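You operate a simulated robot arm through the tools that you are given. There is no shell and no other tool. Be economical: measure what you need, move in short steps, check, and stop when the job is done.

Carry out the task below with a simulated robot arm. There is one attempt and no reset: what you move stays moved.

TASK
Stand the steel tub beside the cocoa muffin. It goes on the side that lies toward x +0.7, y +0.7 (a direction in the base frame), with about 3 cm between them.
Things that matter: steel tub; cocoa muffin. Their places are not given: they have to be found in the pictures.

It is judged by the outcome, as a careful person would: the job done as asked, and still so three seconds after it is handed in. It fails if anything else is knocked over, pushed out of place, dropped, spilled or broken.

THE ROBOT
A 7-joint arm with a two-finger parallel gripper, fixed in place. Base frame: the origin is at the foot of the arm, x ahead of it, y to its left, z up; the work surface is at about z = 90. Lengths are in cm, angles in rad, forces in N, time in s.
With the tool pointing down near the work surface it reaches from about 30 to 68 cm from the base axis. Its first joint turns from -1.152 to 1.152 rad. Payload 1.57 kg.
Tool frame: the origin (TCP) lies between the finger pads and is the grasp point; the fingertips stand 3 cm ahead of it; z points along the fingers, y is the line along which they close. The gripper opens to 11 cm. The fingers are 2.4 cm wide and 1.2 cm thick; the gripper's body (4.8 by 11.2 cm) begins 7.8 cm behind the TCP.
Orientation is told as [roll, pitch, yaw] about the base's x, y, z axes, in that order, counted from this pose: with the fingers straight down and closing along the base's y, the tool's x points along the base's -x, its y along +y and its z along -z.

THE INTERFACE
- The arm moves only by the tool servo_tool. Its argument "increments" is a list that holds one entry, the list of rows, each a list of 4 numbers: the shift along the tool's x, y, z in cm, then the turn about the tool's z in rad. In form: [[[tx, ty, tz, spin], ...]]. A call has 1 to 8 rows; each row is the pose to reach, as a shift and turn from the pose commanded when the call began, along the tool's axes at that moment. "gripper" is the finger opening in cm, from 0 to 11, set as the call begins (left out, the last holds). A row lasts 0.2 s, in which the tool goes at most 5 cm and 0.15 rad; a call with a longer step from one row to the next is refused whole, and so is a gripper value outside its range. A pose out of reach is approached as far as the arm can. The call stops where the force on the tool passes 40 N (or 10 N more than at its start, if that is more) or the arm is blocked; 0.2 s more then pass. The fingers move at their own pace (about 10.8 cm/s each) and stop on an object; they squeeze with about 28 N. The grip force told is the motor's: it shows also when the fingers shut on nothing. Time passes only in rows, and 0.2 s behind the last, so rows that repeat a pose let the fingers close. It gives the time, the measured TCP pose, the force on the tool (base axes), the opening and the grip force at its end, in the units of the frame above (readings bear some noise), and new pictures: "views" is both (left out), scene, wrist or none.
- Cameras (640 x 400 px; columns grow to the right, rows downward): "scene" is fixed at [17.57, -40.31, 140.07]; the picture's right is [0.65, -0.76, 0.00], its down [-0.46, -0.39, -0.80] and it looks along [0.60, 0.52, -0.60] (base axes); focal length 372 px, centre (320, 200). "wrist" rides on the gripper at [-3.6, 0, -8] in the tool frame; the picture's right is [0.00, -1.00, 0.00], its down [0.97, 0.00, -0.24] and it looks along [0.24, 0.00, 0.97] (tool axes); focal length 218 px, centre (320, 200).
- locate(camera, pixels): for up to 12 pixels [column, row] of the newest picture of that camera ("zoom" is the newest enlarged one), the place [x, y, z] in the base frame of the surface seen there, good to about 0.2 cm. No time passes.
- zoom(camera, box): a new picture of the part [left, top, right, bottom] of that camera's present view, enlarged. No time passes.
- sign_off(): hands the job in; it is judged then, once.

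Work in short steps. Measure before you move; look again where a grasp or a placing could have gone wrong, and mend it. You have 60 turns and 100 pictures in all, the two below and enlarged ones among them. Open the gripper and draw the arm clear of the work before you hand the job in, unless the task says otherwise; then end with one line.

The tools are called after "Request:" by a JSON object that holds its "name" and its "arguments". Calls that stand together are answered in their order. servo_tool: Moves the arm, as the interface text tells. Its arguments: {"type":"object","properties":{"increments":{"type":"array","items":{"type":"array","items":{"type":"array","items":{"type":"number"}}}},"gripper":{"type":"number"},"views":{"type":"string","enum":["both","scene","wrist","none"]}},"required":["increments"]} The other tools are called the same way: locate (camera, pixels) gives the place of the surface under pixels of a picture; zoom (camera, box) takes an enlarged picture of a part of a camera's view; sign_off () hands the job in.

At the start:

```text
clock: 0.0
tcp_pos: [41.64, -9.58, 109.18]
tcp_rot: [0.002, 0.001, 0.001]
ft_force: [-0.6, -0.3, -0.4]
finger_gap: 11.01
grasp_force: 0.0
```

scene: 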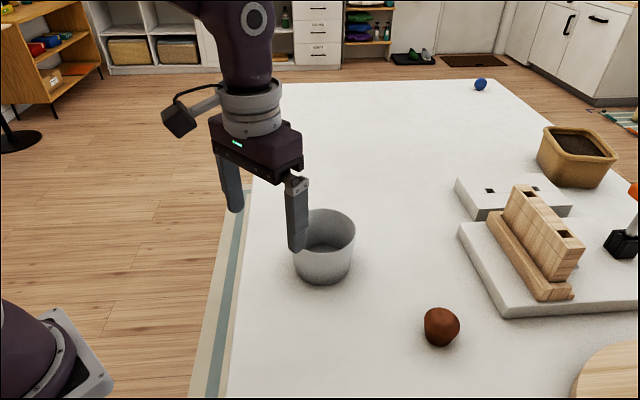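
wrist: 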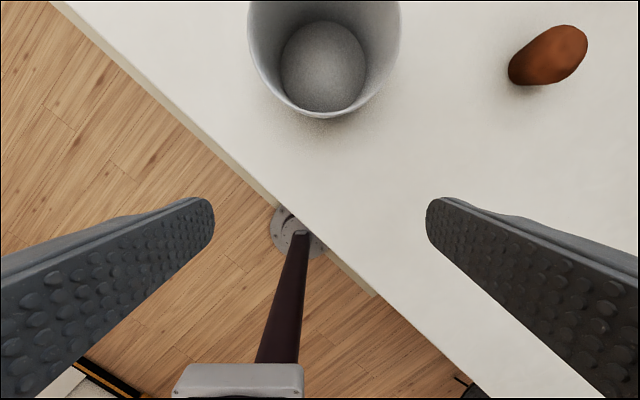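

The tub is at about scene (325,245) and the muffin at about (441,327). I'll measure points on both.

Request:
{"name": "locate", "arguments": {"camera": "scene", "pixels": [[327, 211], [355, 235], [325, 252], [324, 284], [322, 240], [350, 268], [441, 309], [425, 325], [459, 327], [440, 346], [441, 327]]}}

Request:
{"name": "locate", "arguments": {"camera": "wrist", "pixels": [[325, 116], [249, 30], [399, 30], [320, 70], [320, 25], [320, 108], [282, 65], [363, 65], [548, 55], [510, 75], [585, 35]]}}

Request:
{"name": "zoom", "arguments": {"camera": "scene", "box": [260, 180, 500, 360]}}

```text
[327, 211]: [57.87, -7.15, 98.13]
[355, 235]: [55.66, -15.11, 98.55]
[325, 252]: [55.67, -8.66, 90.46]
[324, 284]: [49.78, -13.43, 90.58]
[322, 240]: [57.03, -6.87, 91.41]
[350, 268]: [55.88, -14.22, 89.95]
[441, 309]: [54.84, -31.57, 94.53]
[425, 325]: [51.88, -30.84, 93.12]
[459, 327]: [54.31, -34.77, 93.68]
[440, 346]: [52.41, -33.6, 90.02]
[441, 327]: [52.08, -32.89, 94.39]
```

```text
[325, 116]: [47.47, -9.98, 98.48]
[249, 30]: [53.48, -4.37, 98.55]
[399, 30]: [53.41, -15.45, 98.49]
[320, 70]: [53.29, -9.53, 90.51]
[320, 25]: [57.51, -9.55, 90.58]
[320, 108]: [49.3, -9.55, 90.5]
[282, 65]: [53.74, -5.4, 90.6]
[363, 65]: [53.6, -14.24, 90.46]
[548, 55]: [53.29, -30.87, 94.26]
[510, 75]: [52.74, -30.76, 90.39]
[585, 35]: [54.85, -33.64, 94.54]
```

```text
2.22 times, centred on (380, 270) of scene
```

zoom: 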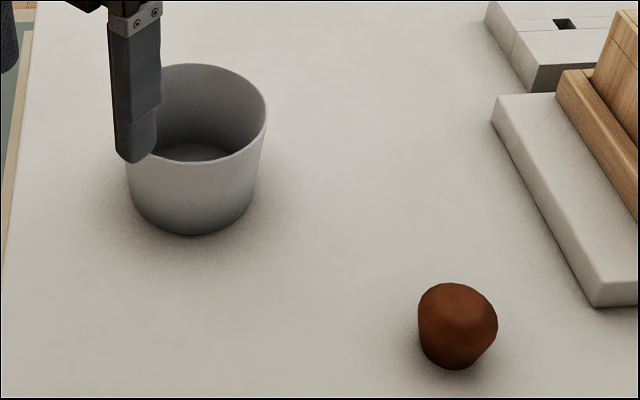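

The tub's rim centre is about (53.1,-9.9) with an outer diameter of about 11.3, too wide to span, so I'll pinch one wall. First I'll check the slab's edge near the target (~61,-25).

Request:
{"name": "locate", "arguments": {"camera": "scene", "pixels": [[460, 225], [480, 265], [505, 315], [488, 222], [456, 182], [478, 218], [410, 260], [400, 215], [430, 230], [520, 190], [545, 298]]}}

Request:
{"name": "locate", "arguments": {"camera": "zoom", "pixels": [[420, 312], [496, 325], [455, 285], [425, 295], [490, 305], [452, 366], [422, 345], [488, 350]]}}

```text
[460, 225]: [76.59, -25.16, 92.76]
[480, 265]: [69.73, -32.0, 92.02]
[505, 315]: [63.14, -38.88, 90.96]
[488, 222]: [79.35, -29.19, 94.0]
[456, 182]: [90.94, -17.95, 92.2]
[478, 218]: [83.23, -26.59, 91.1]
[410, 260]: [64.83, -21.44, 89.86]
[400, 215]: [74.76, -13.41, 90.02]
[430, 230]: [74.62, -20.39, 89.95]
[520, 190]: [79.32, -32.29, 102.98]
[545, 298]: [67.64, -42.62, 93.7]
```

```text
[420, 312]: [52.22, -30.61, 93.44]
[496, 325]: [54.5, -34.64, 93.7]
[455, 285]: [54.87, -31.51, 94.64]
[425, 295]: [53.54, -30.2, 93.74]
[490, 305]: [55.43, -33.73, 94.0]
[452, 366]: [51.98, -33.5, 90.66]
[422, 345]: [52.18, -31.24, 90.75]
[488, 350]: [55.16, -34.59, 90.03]
```

The slab stays about 5 cm clear of the target. The muffin's centre is about (53.6,-32.5), r 2.3, so the tub centre should go to (61.15,-24.95). I'll move above the tub's +y wall with the gripper half open.

Request:
{"name": "servo_tool", "arguments": {"increments": [[[-3, 1.5, 0, 0], [-6, 3, 0, 0], [-9, 4.2, 0, 0], [-11.46, 5.1, 0, 0], [-11.46, 5.1, 0, 0], [-11.46, 5.1, 2.5, 0], [-11.46, 5.1, 4, 0]]], "gripper": 5}}

```text
clock: 1.6
tcp_pos: [53.09, -4.55, 105.15]
tcp_rot: [0.001, 0.001, -0.001]
ft_force: [-0.8, -0.5, 0.3]
finger_gap: 4.99
grasp_force: 0.1
```

scene: 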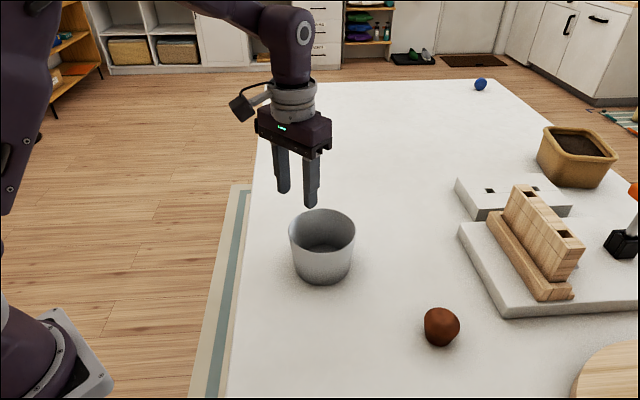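
wrist: 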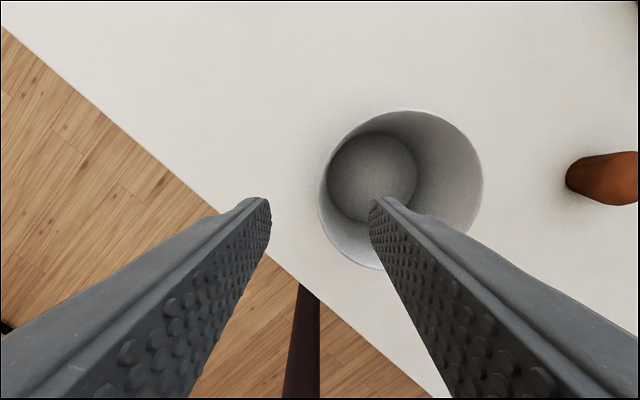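

The wall lies between the fingers in the wrist view (rim's left edge at ~318,185). I'll measure the rim again from here.

Request:
{"name": "locate", "arguments": {"camera": "wrist", "pixels": [[319, 190], [482, 188], [408, 111], [375, 267], [350, 130], [572, 178], [330, 220]]}}

Request:
{"name": "zoom", "arguments": {"camera": "wrist", "box": [240, 90, 500, 290]}}

```text
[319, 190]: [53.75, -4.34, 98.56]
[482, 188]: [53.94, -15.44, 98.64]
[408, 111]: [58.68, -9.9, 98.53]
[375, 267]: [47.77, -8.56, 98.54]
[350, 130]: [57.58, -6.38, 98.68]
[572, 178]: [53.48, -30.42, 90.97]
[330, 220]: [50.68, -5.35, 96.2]
```

```text
2.00 times, centred on (370, 190) of wrist
```

zoom: 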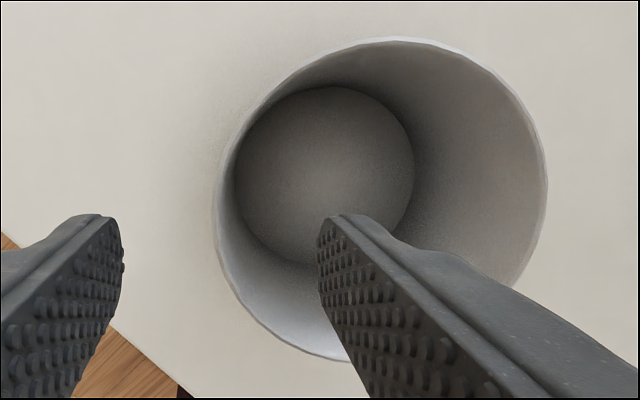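

Rim centre is (53.15,-9.9), r 5.6. I'll descend 9 cm so the fingers straddle the wall.

Request:
{"name": "servo_tool", "arguments": {"increments": [[[0, 0, 3, 0], [0, 0, 6, 0], [0, 0, 8, 0], [0, -0.1, 9, 0], [0, -0.1, 9, 0]]], "views": "scene"}}

```text
clock: 2.8
tcp_pos: [53.06, -4.63, 96.14]
tcp_rot: [0.001, 0.001, -0.001]
ft_force: [0.1, 0.2, 0.4]
finger_gap: 5.0
grasp_force: 0.0
```

scene: 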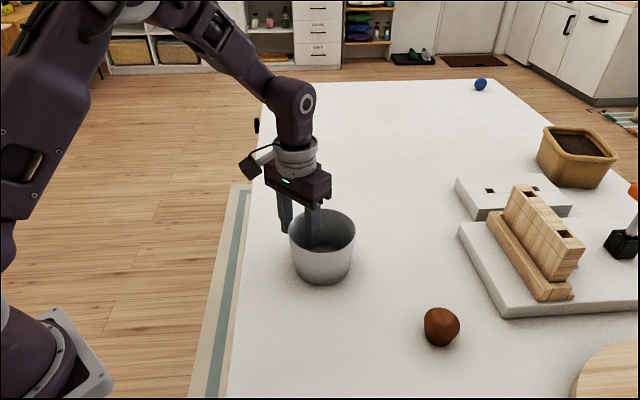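

The fingers straddle the wall with no contact force, so I'll close them.

Request:
{"name": "servo_tool", "arguments": {"increments": [[[0, 0, 0, 0], [0, 0, 0, 0], [0, 0, 0, 0], [0, 0, 0, 0]]], "gripper": 0}}

```text
clock: 3.8
tcp_pos: [53.19, -4.72, 96.18]
tcp_rot: [0.001, -0.002, 0.0]
ft_force: [6.4, -2.6, 16.0]
finger_gap: 1.24
grasp_force: 28.3
```

scene: 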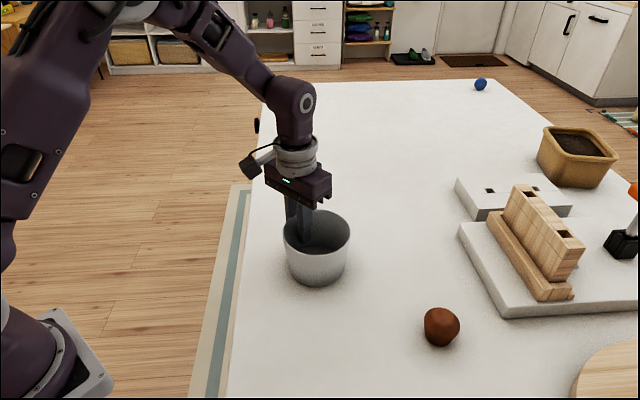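
wrist: 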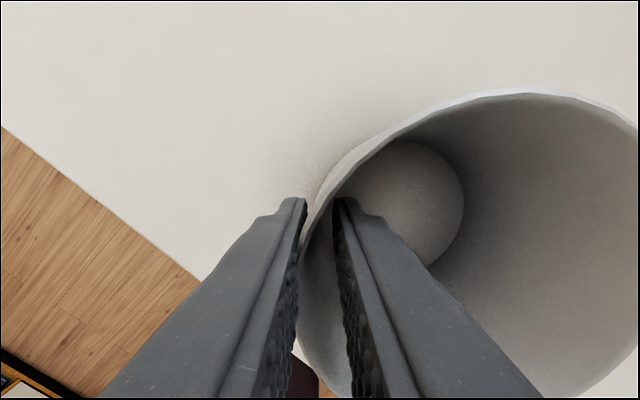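

It's gripped (gap 1.24), though the tub moved about half a centimetre. I'll lift it gently.

Request:
{"name": "servo_tool", "arguments": {"increments": [[[0, 0, -0.5, 0], [0, 0, -1.2, 0], [0, 0, -2, 0], [0, 0, -3, 0], [0, 0, -3, 0]]]}}

```text
clock: 5.0
tcp_pos: [53.13, -4.53, 99.16]
tcp_rot: [-0.001, 0.0, -0.001]
ft_force: [-0.2, -0.5, -3.0]
finger_gap: 0.21
grasp_force: 23.6
```

scene: 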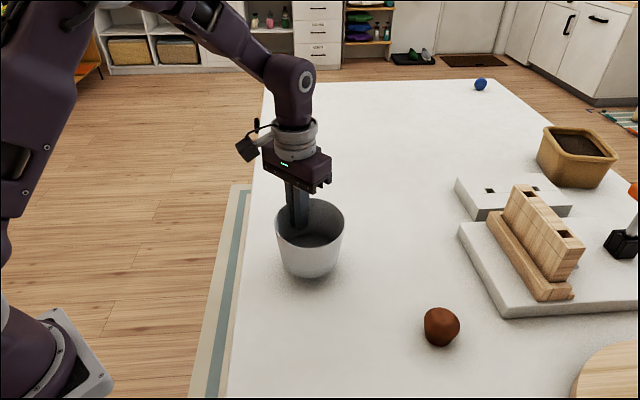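
wrist: 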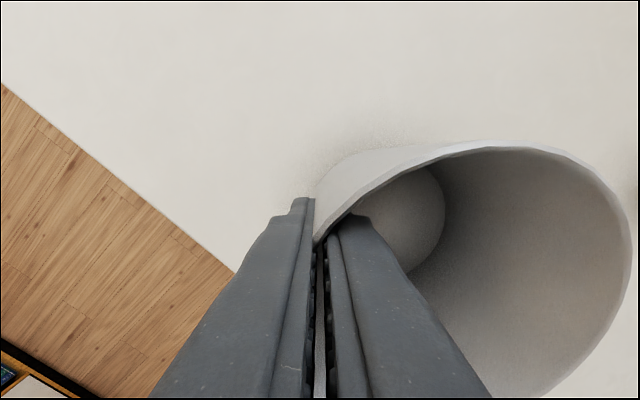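

Gap is now 0.21 and the tool carries about 3 N, but the tub has slid toward -x. I'll check where it is.

Request:
{"name": "locate", "arguments": {"camera": "wrist", "pixels": [[320, 230], [400, 150], [490, 142], [590, 170], [634, 240], [625, 310], [545, 396], [420, 210]]}}

Request:
{"name": "zoom", "arguments": {"camera": "scene", "box": [230, 160, 390, 300]}}

```text
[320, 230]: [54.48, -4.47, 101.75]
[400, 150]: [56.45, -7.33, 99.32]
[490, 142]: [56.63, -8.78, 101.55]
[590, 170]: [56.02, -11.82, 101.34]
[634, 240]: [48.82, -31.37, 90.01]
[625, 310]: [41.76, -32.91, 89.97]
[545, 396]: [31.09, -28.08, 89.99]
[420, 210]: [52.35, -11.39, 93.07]
```

```text
2.86 times, centred on (310, 230) of scene
```

zoom: 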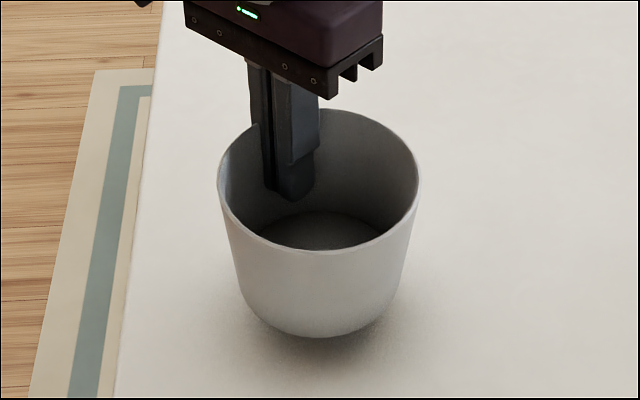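

Request:
{"name": "locate", "arguments": {"camera": "zoom", "pixels": [[221, 190], [250, 228], [310, 250], [380, 235], [417, 190], [400, 140], [350, 112], [310, 335], [250, 310], [380, 315]]}}

```text
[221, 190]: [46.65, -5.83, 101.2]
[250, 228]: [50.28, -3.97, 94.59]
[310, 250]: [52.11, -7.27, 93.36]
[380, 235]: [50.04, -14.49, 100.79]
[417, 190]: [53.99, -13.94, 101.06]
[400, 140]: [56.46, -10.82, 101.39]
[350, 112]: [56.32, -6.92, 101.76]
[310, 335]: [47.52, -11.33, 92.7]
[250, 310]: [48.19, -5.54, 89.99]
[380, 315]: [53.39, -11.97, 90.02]
```

The tub is held nearly level, centre about (51.1,-9.1), bottom about 2.7 cm up. I'll carry it slowly, slightly lower, starting with half the distance.

Request:
{"name": "servo_tool", "arguments": {"increments": [[[-0.2, -0.3, 0.3, 0], [-0.7, -1.1, 0.7, 0], [-1.4, -2.3, 1, 0], [-2.3, -3.7, 1, 0], [-3.2, -5.1, 1, 0], [-4.1, -6.5, 1, 0], [-4.7, -7.5, 1, 0], [-5, -7.9, 1, 0]]]}}

```text
clock: 6.8
tcp_pos: [58.11, -12.66, 98.2]
tcp_rot: [0.002, 0.0, 0.0]
ft_force: [-0.6, -0.1, -2.8]
finger_gap: 0.23
grasp_force: 24.0
```

scene: 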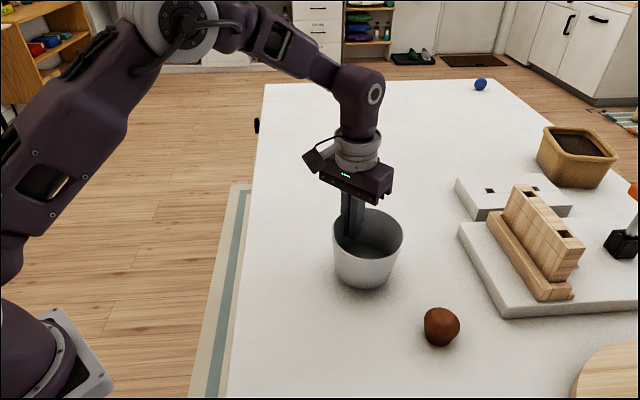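
wrist: 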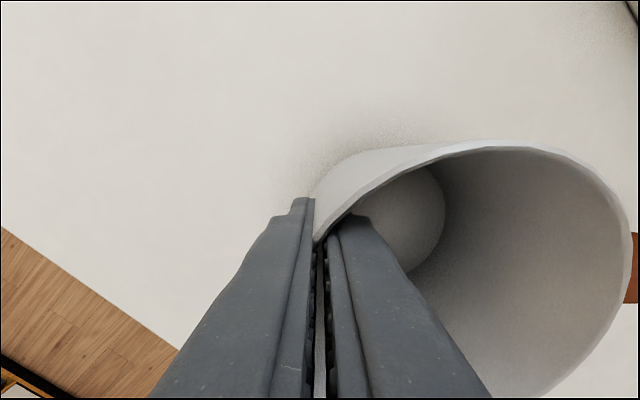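

The hold hasn't changed. I'll cover the remaining distance.

Request:
{"name": "servo_tool", "arguments": {"increments": [[[-0.2, -0.3, 0, 0], [-0.7, -1.1, 0, 0], [-1.4, -2.3, 0, 0], [-2.3, -3.7, 0, 0], [-3.2, -5.1, 0, 0], [-4.1, -6.5, 0, 0], [-4.7, -7.4, 0, 0], [-5, -7.75, 0, 0]]]}}

```text
clock: 8.6
tcp_pos: [63.01, -20.27, 98.25]
tcp_rot: [0.0, 0.001, 0.0]
ft_force: [0.0, 0.9, -2.9]
finger_gap: 0.22
grasp_force: 24.2
```

scene: 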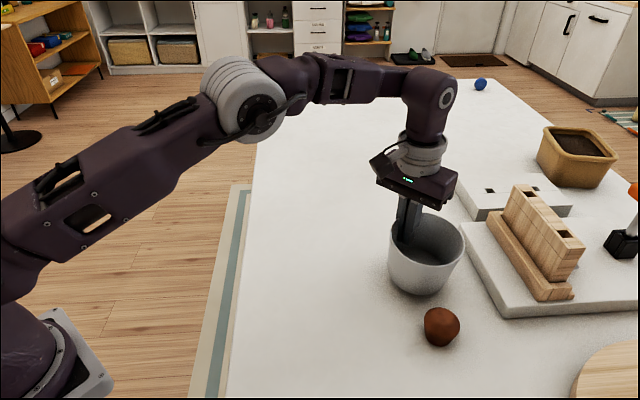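
wrist: 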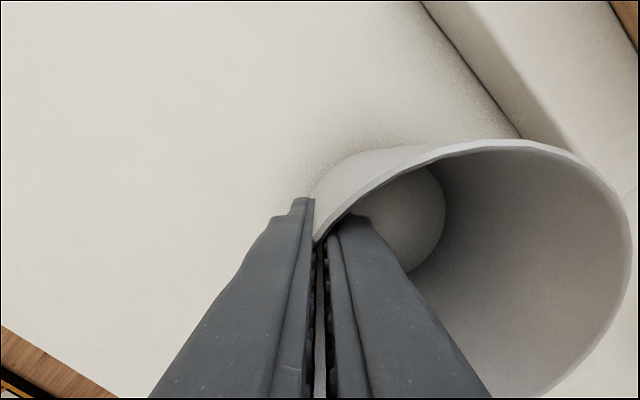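

I'll measure the tub's rim in the scene view before lowering.

Request:
{"name": "zoom", "arguments": {"camera": "scene", "box": [360, 180, 520, 360]}}

Request:
{"name": "locate", "arguments": {"camera": "scene", "pixels": [[390, 243], [464, 244], [450, 222], [430, 214], [440, 264], [415, 263], [418, 292]]}}

```text
2.22 times, centred on (440, 270) of scene
```

zoom: 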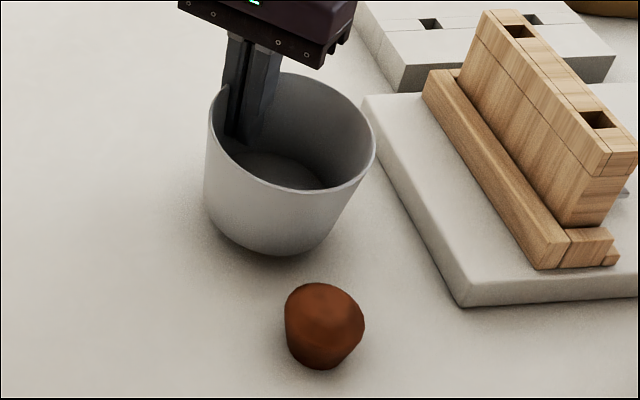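

```text
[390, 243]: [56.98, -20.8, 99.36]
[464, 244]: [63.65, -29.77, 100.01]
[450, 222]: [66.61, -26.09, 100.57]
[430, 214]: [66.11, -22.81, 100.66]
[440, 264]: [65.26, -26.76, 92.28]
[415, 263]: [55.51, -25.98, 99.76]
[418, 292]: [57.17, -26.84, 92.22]
```

The tub centre is about (61.05,-24.8), on target. I'll lower it gently.

Request:
{"name": "servo_tool", "arguments": {"increments": [[[0, 0, 0.4, 0], [0, 0, 0.8, 0], [0, 0, 1.1, 0], [0, 0, 1.4, 0], [0, 0, 1.6, 0], [0, 0, 1.75, 0], [0, 0, 1.75, 0]]], "views": "scene"}}

```text
clock: 10.2
tcp_pos: [63.09, -20.17, 96.56]
tcp_rot: [-0.003, -0.002, 0.0]
ft_force: [3.4, 4.6, 15.4]
finger_gap: 0.25
grasp_force: 23.7
```

scene: 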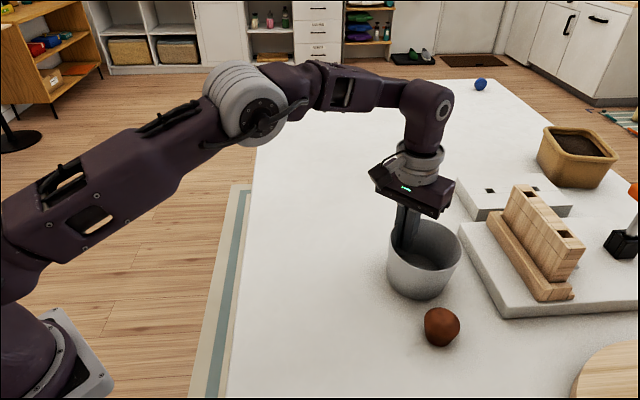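

It's touching the table (~15 N), so I'll open to 4 cm.

Request:
{"name": "servo_tool", "arguments": {"increments": [[[0, 0, 0, 0], [0, 0, 0, 0], [0, 0, 0, 0]]], "gripper": 4}}

```text
clock: 11.0
tcp_pos: [63.1, -20.29, 96.59]
tcp_rot: [0.0, 0.001, 0.0]
ft_force: [0.7, -0.9, 0.2]
finger_gap: 4.0
grasp_force: 0.0
```

scene: 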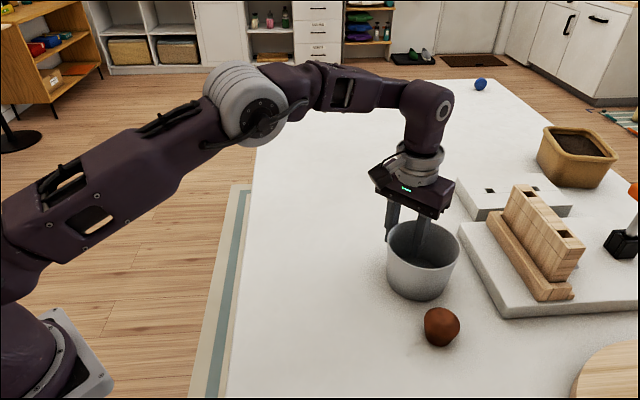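
wrist: 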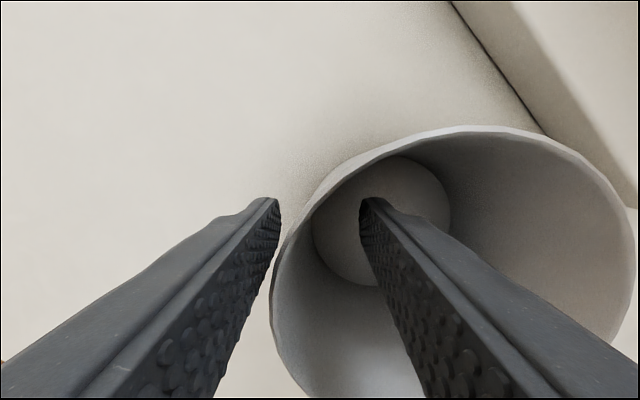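

Released. I'll nudge +y 0.4 for clearance and rise straight up.

Request:
{"name": "servo_tool", "arguments": {"increments": [[[0, 0.4, 0, 0], [0, 0.4, -1, 0], [0, 0.4, -3, 0], [0, 0.4, -6, 0], [0, 0.4, -9, 0], [0, 0.4, -12, 0]]]}}

```text
clock: 12.4
tcp_pos: [62.93, -19.82, 106.33]
tcp_rot: [0.001, 0.001, -0.003]
ft_force: [-0.1, 0.8, 0.6]
finger_gap: 4.01
grasp_force: 0.1
out of reach, approached as far as the arm can: row 6
```

scene: 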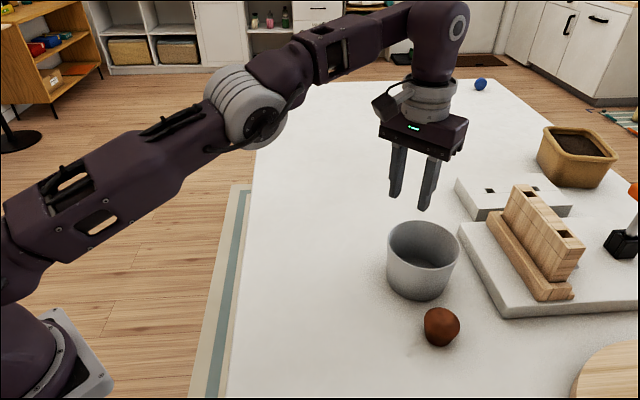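
wrist: 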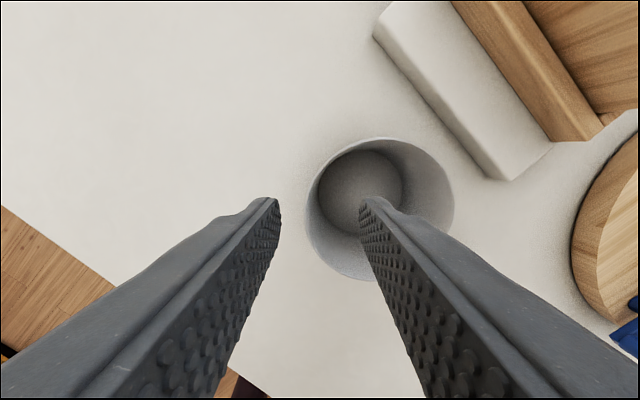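

Next I'll draw back (tips at z 103 clear the rim at 98.5) and then measure the result.

Request:
{"name": "servo_tool", "arguments": {"increments": [[[2, 2, 0, 0], [5, 5, 0, 0], [8, 8, -1, 0], [11, 11, -3, 0], [14, 13, -4, 0], [16, 14, -5, 0]]]}}

Request:
{"name": "locate", "arguments": {"camera": "scene", "pixels": [[388, 242], [459, 243], [449, 228], [425, 221], [402, 226], [440, 265], [408, 263], [425, 324], [459, 326], [441, 308], [458, 318], [428, 314]]}}

Request:
{"name": "zoom", "arguments": {"camera": "scene", "box": [360, 200, 500, 360]}}

```text
clock: 13.8
tcp_pos: [47.05, -6.01, 111.42]
tcp_rot: [0.0, 0.0, -0.001]
ft_force: [-0.5, 0.3, 0.5]
finger_gap: 4.0
grasp_force: 0.0
```

scene: 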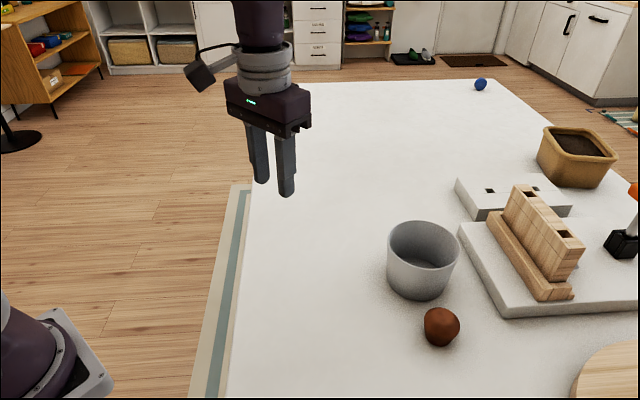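
wrist: 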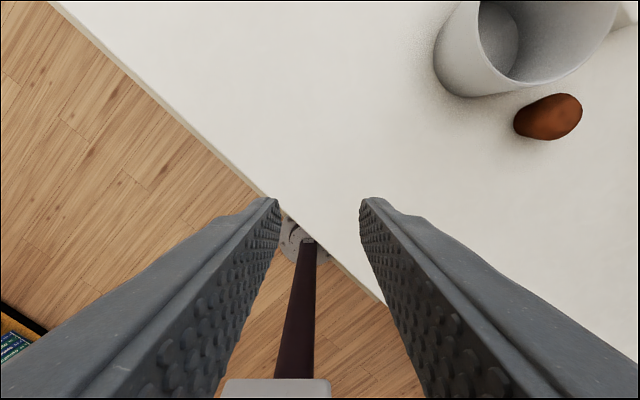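

```text
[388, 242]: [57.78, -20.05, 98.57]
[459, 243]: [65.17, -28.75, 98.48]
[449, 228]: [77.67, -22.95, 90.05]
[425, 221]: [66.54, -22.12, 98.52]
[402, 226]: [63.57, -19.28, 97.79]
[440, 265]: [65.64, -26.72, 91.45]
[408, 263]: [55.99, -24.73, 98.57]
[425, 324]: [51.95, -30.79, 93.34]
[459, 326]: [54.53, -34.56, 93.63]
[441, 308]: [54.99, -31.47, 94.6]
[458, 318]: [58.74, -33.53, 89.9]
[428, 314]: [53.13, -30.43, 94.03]
```

```text
2.50 times, centred on (430, 280) of scene
```

zoom: 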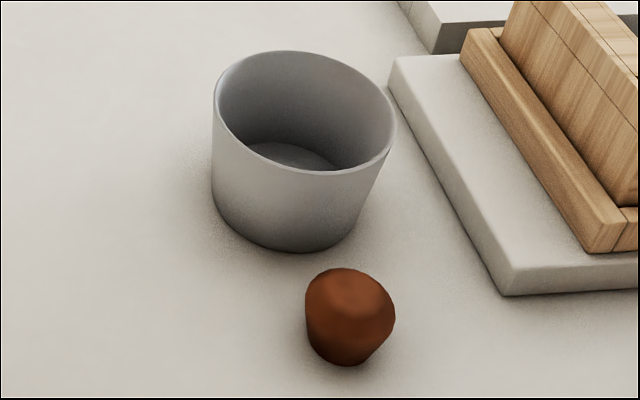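

The tub stands level at about (61.5,-24.4), in the right direction from the muffin. I'll check the gap from the wrist view.

Request:
{"name": "zoom", "arguments": {"camera": "wrist", "box": [420, 0, 640, 160]}}

Request:
{"name": "locate", "arguments": {"camera": "wrist", "pixels": [[515, 120], [520, 112], [540, 99], [560, 95], [580, 103], [580, 118], [568, 133], [545, 139], [520, 133], [530, 80], [560, 75], [590, 52]]}}

```text
2.50 times, centred on (530, 80) of wrist
```

zoom: 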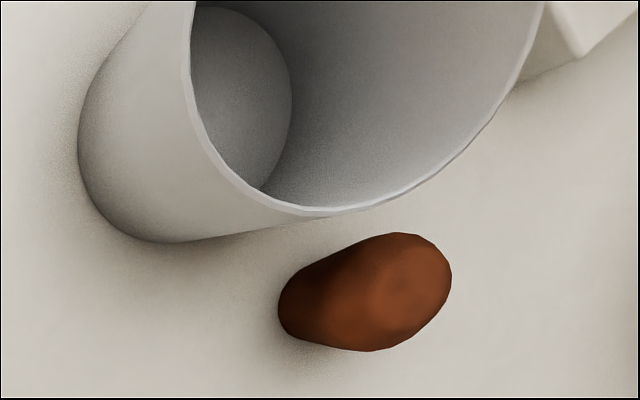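

```text
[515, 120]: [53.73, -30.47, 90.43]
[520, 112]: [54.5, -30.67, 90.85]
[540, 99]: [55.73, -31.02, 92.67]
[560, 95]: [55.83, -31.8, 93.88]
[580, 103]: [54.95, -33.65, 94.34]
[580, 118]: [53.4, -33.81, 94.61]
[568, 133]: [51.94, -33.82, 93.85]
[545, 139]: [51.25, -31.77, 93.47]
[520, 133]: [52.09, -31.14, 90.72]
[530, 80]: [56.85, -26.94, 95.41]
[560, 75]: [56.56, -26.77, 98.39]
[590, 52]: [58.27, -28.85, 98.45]
```

The gap is about 3.3–3.6 cm and nothing else has moved. The arm is clear and the gripper open, so I'm handing it in.

Request:
{"name": "sign_off", "arguments": {}}

```text
The job is handed in.
```

The steel tub now stands upright beside the cocoa muffin, on its (+x, +y) side, with a measured gap of about 3.3–3.6 cm, slightly more than the 3 cm asked.
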